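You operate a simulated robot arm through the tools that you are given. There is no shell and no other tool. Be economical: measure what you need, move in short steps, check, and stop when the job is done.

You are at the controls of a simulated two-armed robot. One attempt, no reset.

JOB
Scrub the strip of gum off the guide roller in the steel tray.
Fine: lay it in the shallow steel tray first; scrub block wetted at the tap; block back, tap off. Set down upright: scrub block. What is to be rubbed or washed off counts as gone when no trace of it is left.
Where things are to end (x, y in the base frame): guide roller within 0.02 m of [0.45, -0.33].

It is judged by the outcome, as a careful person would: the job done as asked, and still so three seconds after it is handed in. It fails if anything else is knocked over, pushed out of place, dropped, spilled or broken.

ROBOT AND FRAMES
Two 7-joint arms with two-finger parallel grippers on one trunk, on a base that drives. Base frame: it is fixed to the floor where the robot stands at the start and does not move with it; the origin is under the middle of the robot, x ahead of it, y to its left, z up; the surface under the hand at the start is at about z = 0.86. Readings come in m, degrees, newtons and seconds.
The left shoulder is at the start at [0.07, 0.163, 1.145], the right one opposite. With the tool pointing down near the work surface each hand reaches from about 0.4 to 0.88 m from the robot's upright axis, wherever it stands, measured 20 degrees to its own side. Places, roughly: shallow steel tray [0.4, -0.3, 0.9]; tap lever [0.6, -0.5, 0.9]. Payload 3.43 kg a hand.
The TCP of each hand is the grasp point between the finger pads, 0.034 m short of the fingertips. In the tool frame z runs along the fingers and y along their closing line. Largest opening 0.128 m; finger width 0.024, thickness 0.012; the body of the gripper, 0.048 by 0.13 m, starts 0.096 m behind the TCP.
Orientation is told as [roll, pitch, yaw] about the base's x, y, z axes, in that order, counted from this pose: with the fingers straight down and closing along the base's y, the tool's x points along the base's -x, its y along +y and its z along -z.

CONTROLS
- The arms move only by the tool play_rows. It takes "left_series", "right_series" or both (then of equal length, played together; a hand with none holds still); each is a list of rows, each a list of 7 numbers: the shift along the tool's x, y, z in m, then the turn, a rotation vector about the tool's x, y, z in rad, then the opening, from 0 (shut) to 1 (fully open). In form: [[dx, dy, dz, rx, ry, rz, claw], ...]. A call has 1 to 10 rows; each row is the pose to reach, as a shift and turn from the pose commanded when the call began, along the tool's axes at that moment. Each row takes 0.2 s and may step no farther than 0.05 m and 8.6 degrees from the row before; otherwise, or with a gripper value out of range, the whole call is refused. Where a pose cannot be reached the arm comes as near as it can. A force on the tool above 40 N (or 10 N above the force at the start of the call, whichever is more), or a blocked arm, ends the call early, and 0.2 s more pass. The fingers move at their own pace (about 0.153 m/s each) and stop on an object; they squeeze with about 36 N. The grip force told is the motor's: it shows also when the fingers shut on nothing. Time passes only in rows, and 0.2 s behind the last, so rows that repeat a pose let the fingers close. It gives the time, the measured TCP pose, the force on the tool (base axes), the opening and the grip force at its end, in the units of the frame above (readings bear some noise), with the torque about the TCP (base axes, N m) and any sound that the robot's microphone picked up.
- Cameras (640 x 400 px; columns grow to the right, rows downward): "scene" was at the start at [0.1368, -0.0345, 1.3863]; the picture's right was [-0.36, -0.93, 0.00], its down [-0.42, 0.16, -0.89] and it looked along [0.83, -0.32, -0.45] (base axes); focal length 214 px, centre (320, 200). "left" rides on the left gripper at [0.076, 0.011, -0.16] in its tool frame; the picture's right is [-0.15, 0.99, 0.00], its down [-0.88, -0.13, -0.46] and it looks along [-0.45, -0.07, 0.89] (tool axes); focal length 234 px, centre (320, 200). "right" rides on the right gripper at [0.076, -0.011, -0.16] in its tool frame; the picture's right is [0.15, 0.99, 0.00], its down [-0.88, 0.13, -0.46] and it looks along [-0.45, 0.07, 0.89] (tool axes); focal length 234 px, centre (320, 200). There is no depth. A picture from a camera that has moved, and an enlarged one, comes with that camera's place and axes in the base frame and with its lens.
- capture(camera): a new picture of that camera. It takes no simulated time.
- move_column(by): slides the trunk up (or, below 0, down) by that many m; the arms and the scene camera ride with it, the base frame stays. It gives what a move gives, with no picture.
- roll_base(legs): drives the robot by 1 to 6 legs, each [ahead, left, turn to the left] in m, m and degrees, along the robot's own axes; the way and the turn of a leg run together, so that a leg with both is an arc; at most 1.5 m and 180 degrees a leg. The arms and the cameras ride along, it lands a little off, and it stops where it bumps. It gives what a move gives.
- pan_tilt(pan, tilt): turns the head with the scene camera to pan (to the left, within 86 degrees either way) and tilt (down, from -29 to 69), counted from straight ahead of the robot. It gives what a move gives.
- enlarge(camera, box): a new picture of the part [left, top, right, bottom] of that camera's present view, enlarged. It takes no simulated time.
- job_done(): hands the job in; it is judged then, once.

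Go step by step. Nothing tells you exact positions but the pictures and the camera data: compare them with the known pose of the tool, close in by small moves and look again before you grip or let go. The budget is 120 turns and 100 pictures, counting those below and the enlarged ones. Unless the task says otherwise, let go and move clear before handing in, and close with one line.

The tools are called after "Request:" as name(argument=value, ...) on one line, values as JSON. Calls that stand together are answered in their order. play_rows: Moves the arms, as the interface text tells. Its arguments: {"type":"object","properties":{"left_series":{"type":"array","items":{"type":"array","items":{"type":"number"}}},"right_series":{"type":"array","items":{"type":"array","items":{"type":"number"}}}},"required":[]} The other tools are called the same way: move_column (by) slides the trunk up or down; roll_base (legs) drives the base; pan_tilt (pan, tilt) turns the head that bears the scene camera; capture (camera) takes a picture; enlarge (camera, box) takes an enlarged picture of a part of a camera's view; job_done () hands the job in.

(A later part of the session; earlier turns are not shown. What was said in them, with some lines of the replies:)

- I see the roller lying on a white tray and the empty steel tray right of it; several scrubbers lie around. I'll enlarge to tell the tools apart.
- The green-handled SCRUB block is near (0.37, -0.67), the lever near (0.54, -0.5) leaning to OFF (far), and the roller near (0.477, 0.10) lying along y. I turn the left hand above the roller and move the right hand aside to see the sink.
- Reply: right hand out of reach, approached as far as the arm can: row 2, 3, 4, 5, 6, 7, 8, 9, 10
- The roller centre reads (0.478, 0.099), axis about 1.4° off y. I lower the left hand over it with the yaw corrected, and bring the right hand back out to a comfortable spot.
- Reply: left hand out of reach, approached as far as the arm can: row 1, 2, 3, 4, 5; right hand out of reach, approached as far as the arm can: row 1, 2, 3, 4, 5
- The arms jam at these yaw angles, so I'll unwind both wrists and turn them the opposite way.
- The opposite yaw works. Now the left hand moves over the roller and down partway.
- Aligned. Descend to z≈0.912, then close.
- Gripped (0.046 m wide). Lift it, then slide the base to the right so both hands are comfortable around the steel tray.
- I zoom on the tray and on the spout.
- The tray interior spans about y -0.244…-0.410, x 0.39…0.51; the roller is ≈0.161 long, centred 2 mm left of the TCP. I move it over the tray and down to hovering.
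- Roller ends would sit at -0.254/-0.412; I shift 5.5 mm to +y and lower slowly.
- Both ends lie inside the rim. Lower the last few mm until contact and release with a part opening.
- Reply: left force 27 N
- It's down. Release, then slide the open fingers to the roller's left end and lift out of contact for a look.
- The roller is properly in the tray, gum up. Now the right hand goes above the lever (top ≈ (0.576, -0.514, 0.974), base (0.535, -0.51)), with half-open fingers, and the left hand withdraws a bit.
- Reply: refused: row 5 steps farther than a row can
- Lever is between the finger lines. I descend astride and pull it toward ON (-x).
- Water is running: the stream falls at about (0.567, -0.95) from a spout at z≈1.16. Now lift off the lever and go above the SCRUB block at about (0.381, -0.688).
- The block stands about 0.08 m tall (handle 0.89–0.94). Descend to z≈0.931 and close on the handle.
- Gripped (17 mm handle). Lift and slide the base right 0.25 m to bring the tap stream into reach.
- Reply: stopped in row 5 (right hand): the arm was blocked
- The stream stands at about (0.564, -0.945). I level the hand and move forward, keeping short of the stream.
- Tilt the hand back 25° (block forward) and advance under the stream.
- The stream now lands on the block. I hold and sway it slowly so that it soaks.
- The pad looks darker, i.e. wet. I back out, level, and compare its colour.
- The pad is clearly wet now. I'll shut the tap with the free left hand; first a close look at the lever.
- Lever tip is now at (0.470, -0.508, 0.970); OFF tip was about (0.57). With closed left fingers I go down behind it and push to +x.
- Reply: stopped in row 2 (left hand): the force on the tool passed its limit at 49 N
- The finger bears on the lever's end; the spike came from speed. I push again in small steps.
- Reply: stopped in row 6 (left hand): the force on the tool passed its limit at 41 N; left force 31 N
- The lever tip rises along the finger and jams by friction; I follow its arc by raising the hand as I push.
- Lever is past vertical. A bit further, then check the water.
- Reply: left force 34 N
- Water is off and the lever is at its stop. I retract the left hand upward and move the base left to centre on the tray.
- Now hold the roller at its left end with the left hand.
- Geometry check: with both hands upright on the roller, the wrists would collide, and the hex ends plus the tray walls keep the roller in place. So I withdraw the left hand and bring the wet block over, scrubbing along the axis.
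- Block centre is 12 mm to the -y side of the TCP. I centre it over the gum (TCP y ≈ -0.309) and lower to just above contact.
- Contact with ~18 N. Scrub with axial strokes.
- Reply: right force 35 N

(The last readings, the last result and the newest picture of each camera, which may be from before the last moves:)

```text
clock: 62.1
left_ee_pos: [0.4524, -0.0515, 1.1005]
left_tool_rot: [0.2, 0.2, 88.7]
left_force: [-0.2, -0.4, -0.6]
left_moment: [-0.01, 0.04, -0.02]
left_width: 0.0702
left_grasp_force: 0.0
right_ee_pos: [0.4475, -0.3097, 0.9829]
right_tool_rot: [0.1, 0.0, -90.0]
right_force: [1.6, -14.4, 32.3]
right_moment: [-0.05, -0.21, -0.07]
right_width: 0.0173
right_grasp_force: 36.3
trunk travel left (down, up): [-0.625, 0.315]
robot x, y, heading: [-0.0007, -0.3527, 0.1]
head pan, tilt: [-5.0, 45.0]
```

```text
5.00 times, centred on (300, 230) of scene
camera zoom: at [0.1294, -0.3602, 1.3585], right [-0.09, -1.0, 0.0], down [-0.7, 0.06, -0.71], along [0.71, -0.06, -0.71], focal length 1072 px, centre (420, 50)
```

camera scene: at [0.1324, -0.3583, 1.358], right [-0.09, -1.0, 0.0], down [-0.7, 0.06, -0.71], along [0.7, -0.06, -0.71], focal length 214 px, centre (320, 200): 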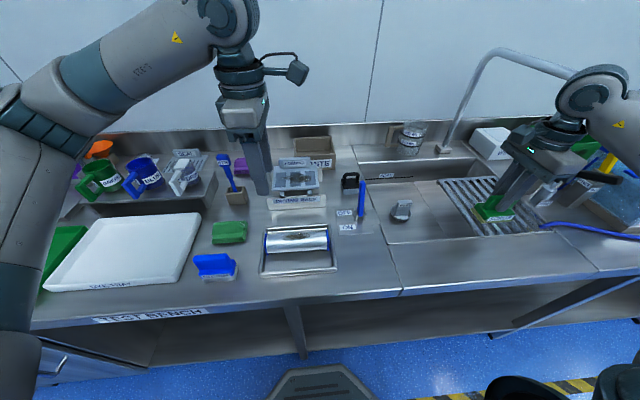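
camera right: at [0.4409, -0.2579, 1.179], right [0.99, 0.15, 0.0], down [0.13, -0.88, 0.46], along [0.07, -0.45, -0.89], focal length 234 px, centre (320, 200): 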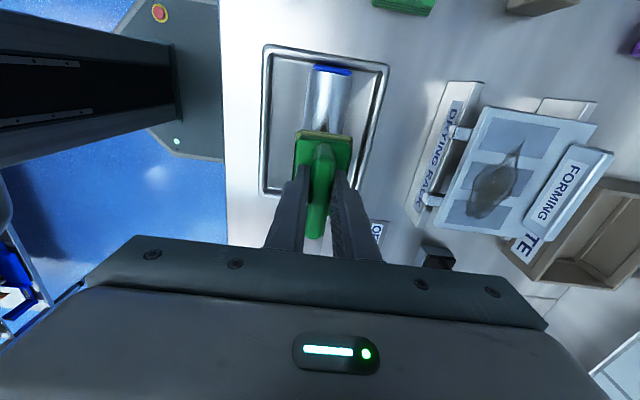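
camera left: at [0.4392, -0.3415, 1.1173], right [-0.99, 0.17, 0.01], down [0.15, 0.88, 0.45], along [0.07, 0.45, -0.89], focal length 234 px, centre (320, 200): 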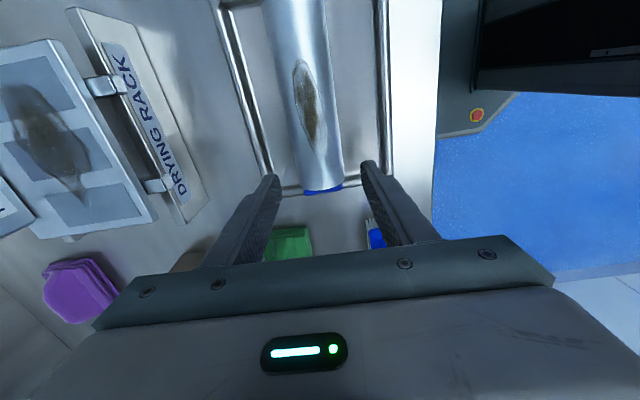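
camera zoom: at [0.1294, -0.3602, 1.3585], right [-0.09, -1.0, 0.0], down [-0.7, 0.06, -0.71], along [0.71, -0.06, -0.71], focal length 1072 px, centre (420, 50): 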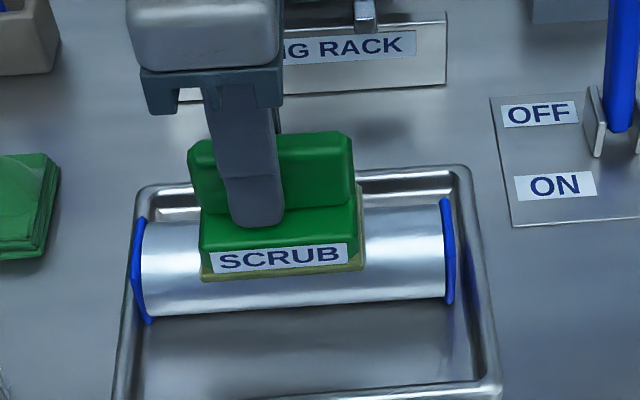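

The roller slid a few mm to the wall as expected. Lift and look at the gum.

Request:
play_rows(right_series=[[0, 0, -0.02, 0, 0, 0, 0], [0, 0, -0.05, 0, 0, 0, 0], [-0.04, 0, -0.07, 0, 0, 0, 0], [-0.08, 0, -0.07, 0, 0, 0, 0], [-0.12, 0, -0.07, 0, 0, 0, 0]])

Request:
enlarge(camera="scene", box=[240, 190, 360, 270])

Request:
capture(camera="right")

```text
clock: 63.3
left_ee_pos: [0.4542, -0.0494, 1.0995]
left_tool_rot: [0.2, 0.1, 88.8]
left_force: [0.1, 0.3, 0.8]
left_moment: [0.02, 0.02, -0.05]
left_width: 0.0702
left_grasp_force: 0.0
right_ee_pos: [0.4501, -0.4299, 1.0529]
right_tool_rot: [-0.1, 0.2, -89.9]
right_force: [0.7, 0.2, -2.8]
right_moment: [0.04, 0.05, 0.0]
right_width: 0.0173
right_grasp_force: 36.1
trunk travel left (down, up): [-0.625, 0.315]
robot x, y, heading: [0.0001, -0.3498, 0.2]
head pan, tilt: [-5.0, 45.0]
```

```text
5.00 times, centred on (300, 230) of scene
camera zoom: at [0.132, -0.3598, 1.3581], right [-0.09, -1.0, 0.0], down [-0.7, 0.06, -0.71], along [0.7, -0.06, -0.71], focal length 1072 px, centre (420, 50)
```

zoom: 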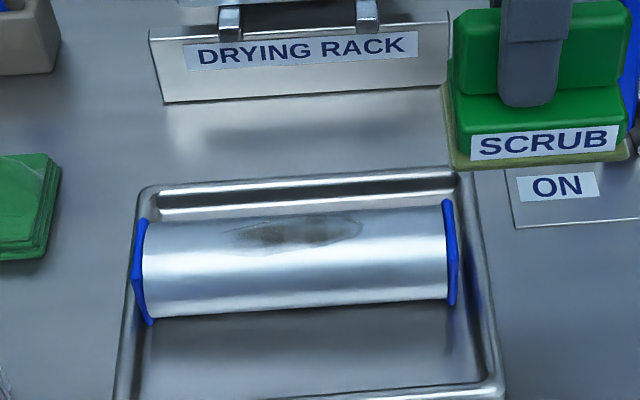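

```text
35 pictures are left
camera right: at [0.4395, -0.3534, 1.213], right [0.99, 0.15, 0.0], down [0.13, -0.88, 0.45], along [0.07, -0.45, -0.89], focal length 234 px, centre (320, 200)
```

right: 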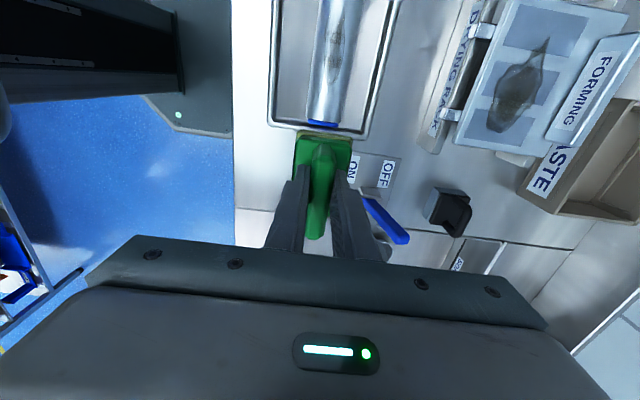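

The gum is fading. Another, longer round of strokes.

Request:
play_rows(right_series=[[0.04, 0.001, 0, 0, 0, 0, 0], [0.08, 0.002, 0, 0, 0, 0, 0], [0.12, 0.002, 0, 0, 0, 0, 0], [0.12, 0.002, 0.045, 0, 0, 0, 0], [0.12, 0.002, 0.065, 0, 0, 0, 0], [0.12, 0.002, 0.069, 0, 0, 0, 0], [0.11, 0.002, 0.069, 0, 0, 0, 0], [0.1, 0.002, 0.069, 0, 0, 0, 0], [0.11, 0.002, 0.069, 0, 0, 0, 0], [0.12, 0.002, 0.069, 0, 0, 0, 0]])

Request:
play_rows(right_series=[[-0.01, 0, 0, 0, 0, 0, 0], [-0.02, 0, 0, 0, 0, 0, 0], [-0.01, 0, 0, 0, 0, 0, 0], [0.0, 0, 0, 0, 0, 0, 0], [0.008, 0, 0, 0, 0, 0, 0], [-0.002, 0, 0, 0, 0, 0, 0], [-0.012, 0, 0, 0, 0, 0, 0], [-0.02, 0, 0, 0, 0, 0, 0], [-0.01, 0, 0, 0, 0, 0, 0], [0, 0, 0, 0, 0, 0, 0]])

Request:
play_rows(right_series=[[-0.01, 0, 0, 0, 0, 0, 0], [-0.02, 0, 0, 0, 0, 0, 0], [-0.01, 0, 0, 0, 0, 0, 0], [0.0, 0, 0, 0, 0, 0, 0], [0.008, 0, 0, 0, 0, 0, 0], [-0.002, 0, 0, 0, 0, 0, 0], [-0.012, 0, 0, 0, 0, 0, 0], [-0.02, 0, 0, 0, 0, 0, 0], [-0.01, 0, 0, 0, 0, 0, 0], [0, 0, 0, 0, 0, 0, 0]])

Request:
play_rows(right_series=[[0, 0, -0.02, 0, 0, 0, 0], [0, 0, -0.05, 0, 0, 0, 0], [-0.04, 0, -0.07, 0, 0, 0, 0], [-0.08, 0, -0.07, 0, 0, 0, 0], [-0.12, 0, -0.07, 0, 0, 0, 0]])

Request:
enlarge(camera="scene", box=[240, 190, 360, 270])

```text
clock: 65.5
left_ee_pos: [0.4554, -0.0489, 1.098]
left_tool_rot: [0.3, 0.1, 88.9]
left_force: [0.5, 0.0, 0.7]
left_moment: [0.0, -0.01, 0.02]
left_width: 0.0704
left_grasp_force: 0.1
right_ee_pos: [0.4506, -0.3074, 0.9829]
right_tool_rot: [-0.2, 0.0, -90.0]
right_force: [0.4, -1.4, -2.3]
right_moment: [0.03, 0.01, -0.01]
right_width: 0.0173
right_grasp_force: 35.6
trunk travel left (down, up): [-0.625, 0.315]
robot x, y, heading: [-0.0026, -0.3536, -0.1]
head pan, tilt: [-5.0, 45.0]
```

```text
clock: 67.7
left_ee_pos: [0.4555, -0.0478, 1.0982]
left_tool_rot: [0.3, 0.2, 88.8]
left_force: [-0.3, 1.3, 0.7]
left_moment: [-0.01, 0.02, 0.03]
left_width: 0.0703
left_grasp_force: 0.2
right_ee_pos: [0.4513, -0.3085, 0.9836]
right_tool_rot: [-0.2, 0.0, -90.0]
right_force: [-0.1, -0.4, -2.4]
right_moment: [0.04, -0.01, -0.02]
right_width: 0.0176
right_grasp_force: 35.9
trunk travel left (down, up): [-0.625, 0.315]
robot x, y, heading: [0.0019, -0.3499, -0.1]
head pan, tilt: [-5.0, 45.0]
```

```text
clock: 69.9
left_ee_pos: [0.4533, -0.0497, 1.0983]
left_tool_rot: [0.3, 0.1, 88.7]
left_force: [-0.6, -0.1, 0.3]
left_moment: [0.01, -0.01, 0.0]
left_width: 0.0703
left_grasp_force: 0.1
right_ee_pos: [0.4495, -0.3081, 0.9837]
right_tool_rot: [-0.1, 0.0, -90.0]
right_force: [0.5, -5.2, 10.1]
right_moment: [0.07, -0.02, -0.03]
right_width: 0.0173
right_grasp_force: 36.0
trunk travel left (down, up): [-0.625, 0.315]
robot x, y, heading: [0.0007, -0.3501, 0.3]
head pan, tilt: [-5.0, 45.0]
```

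```text
clock: 71.1
left_ee_pos: [0.4549, -0.0499, 1.099]
left_tool_rot: [0.3, 0.1, 88.9]
left_force: [0.1, -1.2, -0.5]
left_moment: [0.03, -0.01, 0.01]
left_width: 0.0705
left_grasp_force: 0.0
right_ee_pos: [0.4492, -0.4284, 1.0536]
right_tool_rot: [0.0, 0.1, -90.0]
right_force: [-0.4, -0.6, -1.7]
right_moment: [0.09, 0.01, -0.04]
right_width: 0.0176
right_grasp_force: 35.9
trunk travel left (down, up): [-0.625, 0.315]
robot x, y, heading: [-0.0007, -0.3513, 0.1]
head pan, tilt: [-5.0, 45.0]
```

```text
5.00 times, centred on (300, 230) of scene
camera zoom: at [0.132, -0.3598, 1.3581], right [-0.09, -1.0, 0.0], down [-0.7, 0.06, -0.71], along [0.7, -0.06, -0.71], focal length 1072 px, centre (420, 50)
```

zoom: 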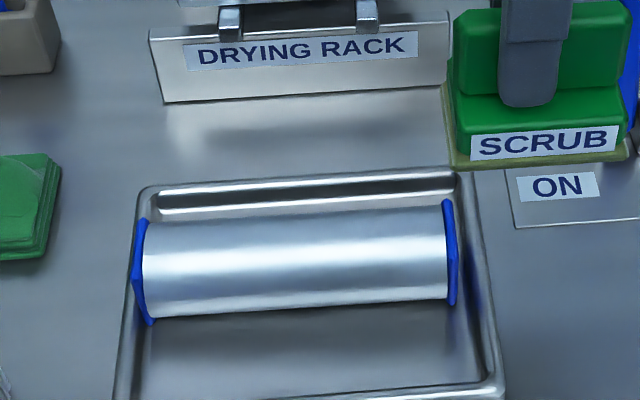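

The gum looks gone; I inspect closely from a second view before putting the block back.

Request:
enlarge(camera="scene", box=[264, 226, 336, 258])

Request:
enlarge(camera="right", box=[260, 0, 400, 140])

```text
8.89 times, centred on (300, 242) of scene
camera zoom: at [0.132, -0.3598, 1.3581], right [-0.09, -1.0, 0.0], down [-0.7, 0.06, -0.71], along [0.7, -0.06, -0.71], focal length 1906 px, centre (498, -173)
```

zoom: 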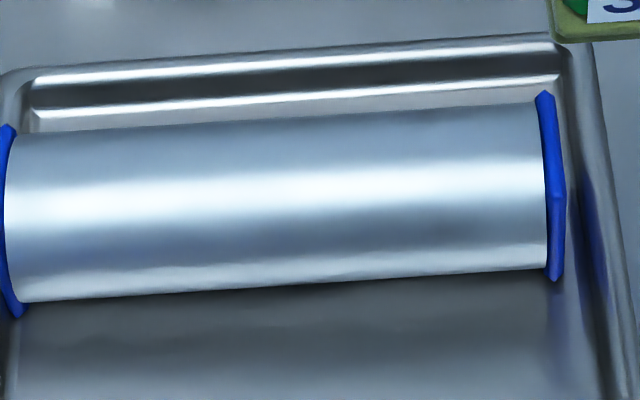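

```text
2.86 times, centred on (330, 70) of right
camera zoom: at [0.4395, -0.3535, 1.213], right [0.99, 0.15, 0.0], down [0.13, -0.88, 0.45], along [0.07, -0.45, -0.89], focal length 669 px, centre (291, 571)
```

zoom: 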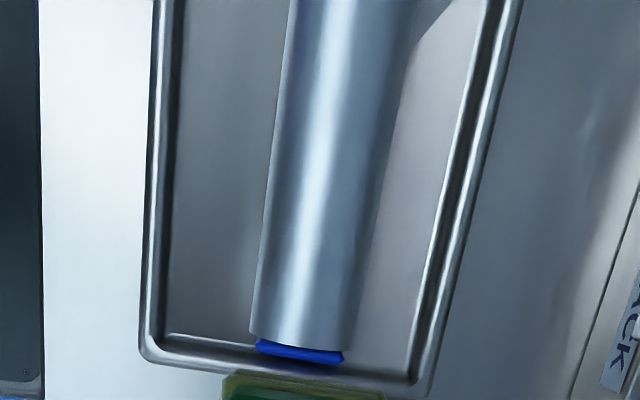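

No trace left, and the roller is at about (0.447, -0.322). Now carry the block back above its place.

Request:
play_rows(right_series=[[0, 0, -0.03, 0, 0, 0, 0], [-0.035, -0.009, -0.03, 0, 0, 0, 0], [-0.075, -0.02, -0.03, 0, 0, 0, 0], [-0.115, -0.03, -0.03, 0, 0, 0, 0], [-0.155, -0.04, -0.03, 0, 0, 0, 0], [-0.195, -0.05, -0.03, 0, 0, 0, 0], [-0.23, -0.06, -0.01, 0, 0, 0, 0], [-0.26, -0.069, 0.02, 0, 0, 0, 0], [-0.26, -0.069, 0.06, 0, 0, 0, 0], [-0.26, -0.069, 0.1, 0, 0, 0, 0]])

Request:
pan_tilt(pan=-40, tilt=40)

Request:
capture(camera="scene")

```text
clock: 73.3
left_ee_pos: [0.4539, -0.0488, 1.0994]
left_tool_rot: [0.4, 0.1, 88.8]
left_force: [-0.1, -0.6, -1.3]
left_moment: [0.03, -0.01, -0.02]
left_width: 0.0705
left_grasp_force: 0.1
right_ee_pos: [0.3818, -0.6888, 0.9499]
right_tool_rot: [-0.2, 0.0, -89.9]
right_force: [0.1, -0.5, -1.8]
right_moment: [0.06, -0.02, 0.02]
right_width: 0.0175
right_grasp_force: 36.7
trunk travel left (down, up): [-0.625, 0.315]
robot x, y, heading: [-0.0005, -0.3512, -0.0]
head pan, tilt: [-5.0, 45.0]
```

```text
clock: 74.3
left_ee_pos: [0.4529, -0.0498, 1.0989]
left_tool_rot: [0.3, 0.1, 88.7]
left_force: [0.2, 0.2, -0.1]
left_moment: [-0.04, -0.01, -0.02]
left_width: 0.0704
left_grasp_force: 0.2
right_ee_pos: [0.383, -0.6878, 0.9502]
right_tool_rot: [-0.1, -0.1, -89.9]
right_force: [0.0, 0.8, -1.9]
right_moment: [-0.01, 0.02, 0.0]
right_width: 0.0173
right_grasp_force: 35.6
trunk travel left (down, up): [-0.625, 0.315]
robot x, y, heading: [0.001, -0.3472, -0.0]
head pan, tilt: [-40.0, 40.0]
```

```text
31 pictures are left
camera scene: at [0.1164, -0.4056, 1.3653], right [-0.64, -0.77, 0.0], down [-0.49, 0.41, -0.77], along [0.59, -0.49, -0.64], focal length 214 px, centre (320, 200)
```

scene: 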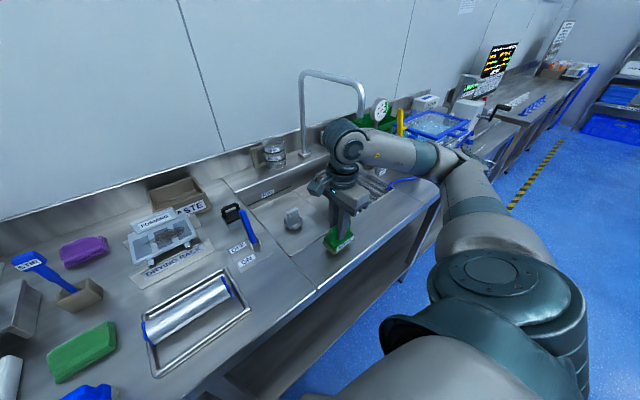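

Over its place. Lower the last 20 mm gently.

Request:
play_rows(right_series=[[0, -0.002, 0.01, 0, 0, 0, 0], [0, -0.002, 0.016, 0, 0, 0, 0], [0, -0.002, 0.018, 0, 0, 0, 0], [0, -0.002, 0.019, 0, 0, 0, 0], [0, -0.002, 0.02, 0, 0, 0, 0], [0, -0.002, 0.021, 0, 0, 0, 0]])

Request:
enlarge(camera="scene", box=[290, 170, 400, 270])

```text
clock: 75.7
left_ee_pos: [0.4535, -0.049, 1.0986]
left_tool_rot: [0.3, 0.1, 88.8]
left_force: [0.1, 0.6, -0.1]
left_moment: [-0.01, -0.01, -0.03]
left_width: 0.0703
left_grasp_force: 0.0
right_ee_pos: [0.3792, -0.689, 0.9304]
right_tool_rot: [-0.2, 0.0, -89.9]
right_force: [-0.2, 0.8, -2.0]
right_moment: [0.03, -0.02, -0.01]
right_width: 0.0173
right_grasp_force: 36.4
trunk travel left (down, up): [-0.625, 0.315]
robot x, y, heading: [-0.003, -0.3511, -0.1]
head pan, tilt: [-40.0, 40.0]
```

```text
4.00 times, centred on (345, 220) of scene
camera zoom: at [0.1164, -0.4056, 1.3653], right [-0.64, -0.77, 0.0], down [-0.49, 0.41, -0.77], along [0.59, -0.49, -0.64], focal length 858 px, centre (220, 120)
```

zoom: 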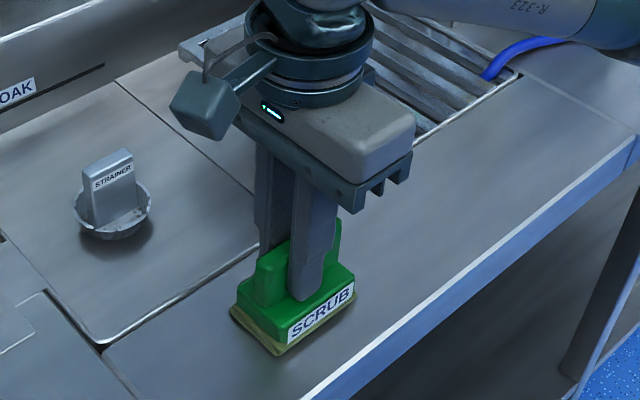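

Request:
play_rows(right_series=[[0, 0, 0.001, 0, 0, 0, 0], [0, 0, 0.002, 0, 0, 0, 0], [0, 0, 0.003, 0, 0, 0, 0]])

```text
clock: 76.5
left_ee_pos: [0.4518, -0.0489, 1.099]
left_tool_rot: [0.4, 0.3, 88.8]
left_force: [0.2, 0.3, 0.1]
left_moment: [0.0, 0.0, 0.05]
left_width: 0.0704
left_grasp_force: 0.1
right_ee_pos: [0.3797, -0.6891, 0.9291]
right_tool_rot: [0.1, 0.0, -89.9]
right_force: [-0.4, -2.3, 17.1]
right_moment: [0.09, 0.17, 0.02]
right_width: 0.0173
right_grasp_force: 36.3
trunk travel left (down, up): [-0.625, 0.315]
robot x, y, heading: [0.0051, -0.3483, -0.3]
head pan, tilt: [-40.0, 40.0]
```

Contact. Release and go straight up.

Request:
play_rows(right_series=[[0, 0, -0.002, 0, 0, 0, 0], [0, 0, -0.002, 0, 0, 0, 0.15], [0, 0, -0.002, 0, 0, 0, 0.4], [0, 0, -0.002, 0, 0, 0, 0.5], [0, 0, -0.03, 0, 0, 0, 0.5], [0, 0, -0.07, 0, 0, 0, 0.5], [0, 0, -0.11, 0, 0, 0, 0.5]])

Request:
enlarge(camera="scene", box=[290, 170, 400, 270])

Request:
capture(camera="scene")

```text
clock: 78.1
left_ee_pos: [0.4526, -0.0475, 1.0995]
left_tool_rot: [0.3, 0.2, 88.9]
left_force: [-0.8, 0.2, -0.5]
left_moment: [-0.01, -0.02, 0.04]
left_width: 0.0705
left_grasp_force: 0.0
right_ee_pos: [0.3797, -0.6889, 1.0393]
right_tool_rot: [-0.2, 0.1, -89.9]
right_force: [-0.7, 0.2, -0.4]
right_moment: [0.0, -0.01, 0.0]
right_width: 0.0637
right_grasp_force: 0.0
trunk travel left (down, up): [-0.625, 0.315]
robot x, y, heading: [0.0006, -0.3477, 0.1]
head pan, tilt: [-40.0, 40.0]
```

```text
4.00 times, centred on (345, 220) of scene
camera zoom: at [0.1158, -0.4048, 1.3653], right [-0.64, -0.77, 0.0], down [-0.49, 0.41, -0.77], along [0.59, -0.49, -0.64], focal length 858 px, centre (220, 120)
```

zoom: 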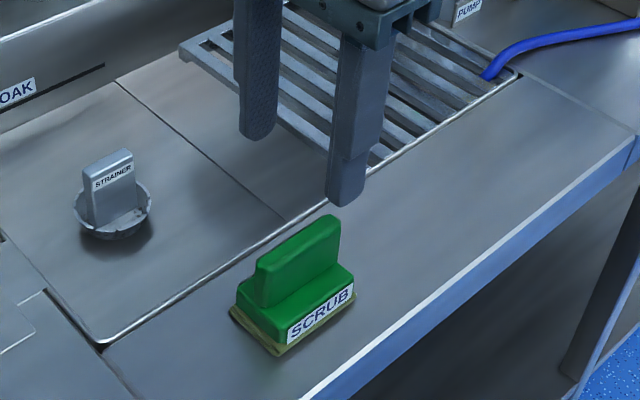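

```text
28 pictures are left
camera scene: at [0.1158, -0.4048, 1.3653], right [-0.64, -0.77, 0.0], down [-0.49, 0.41, -0.77], along [0.59, -0.49, -0.64], focal length 214 px, centre (320, 200)
```

scene: 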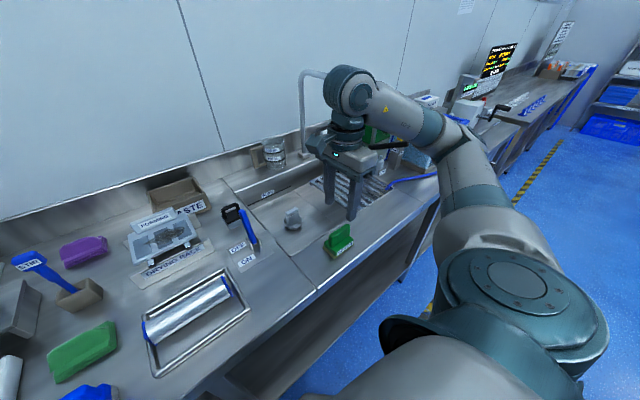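

The block stands upright at its place. A last look at the roller and lever from this angle.

Request:
enlarge(camera="scene", box=[130, 200, 270, 380])

Request:
capture(camera="right")

```text
2.22 times, centred on (200, 290) of scene
camera zoom: at [0.1158, -0.4048, 1.3653], right [-0.64, -0.77, 0.0], down [-0.49, 0.41, -0.77], along [0.59, -0.49, -0.64], focal length 477 px, centre (587, 0)
```

zoom: 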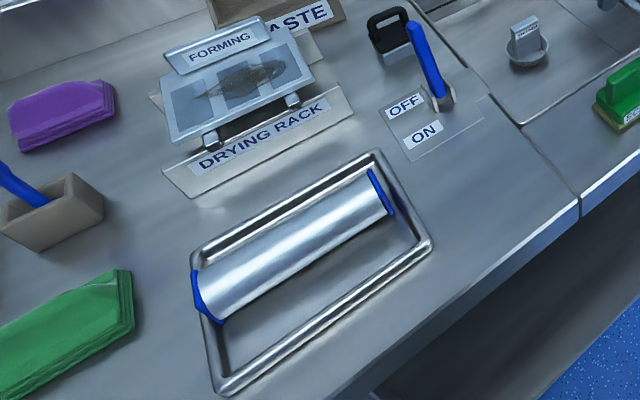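

```text
26 pictures are left
camera right: at [0.3698, -0.6128, 1.1984], right [0.99, 0.15, 0.0], down [0.13, -0.88, 0.46], along [0.06, -0.45, -0.89], focal length 234 px, centre (320, 200)
```

right: 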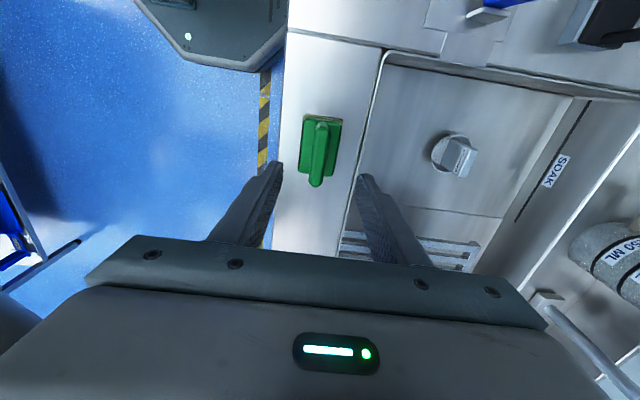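

The roller is clean in the tray, the block is back upright and the tap lever is at OFF, so I hand in.

Request:
job_done()

```text
The job is handed in.
```

The gum is scrubbed off the guide roller with no trace showing. The roller lies in the steel tray at about (0.447, -0.322). The scrub block was wetted at the tap and is back upright in its place, and the tap is off.
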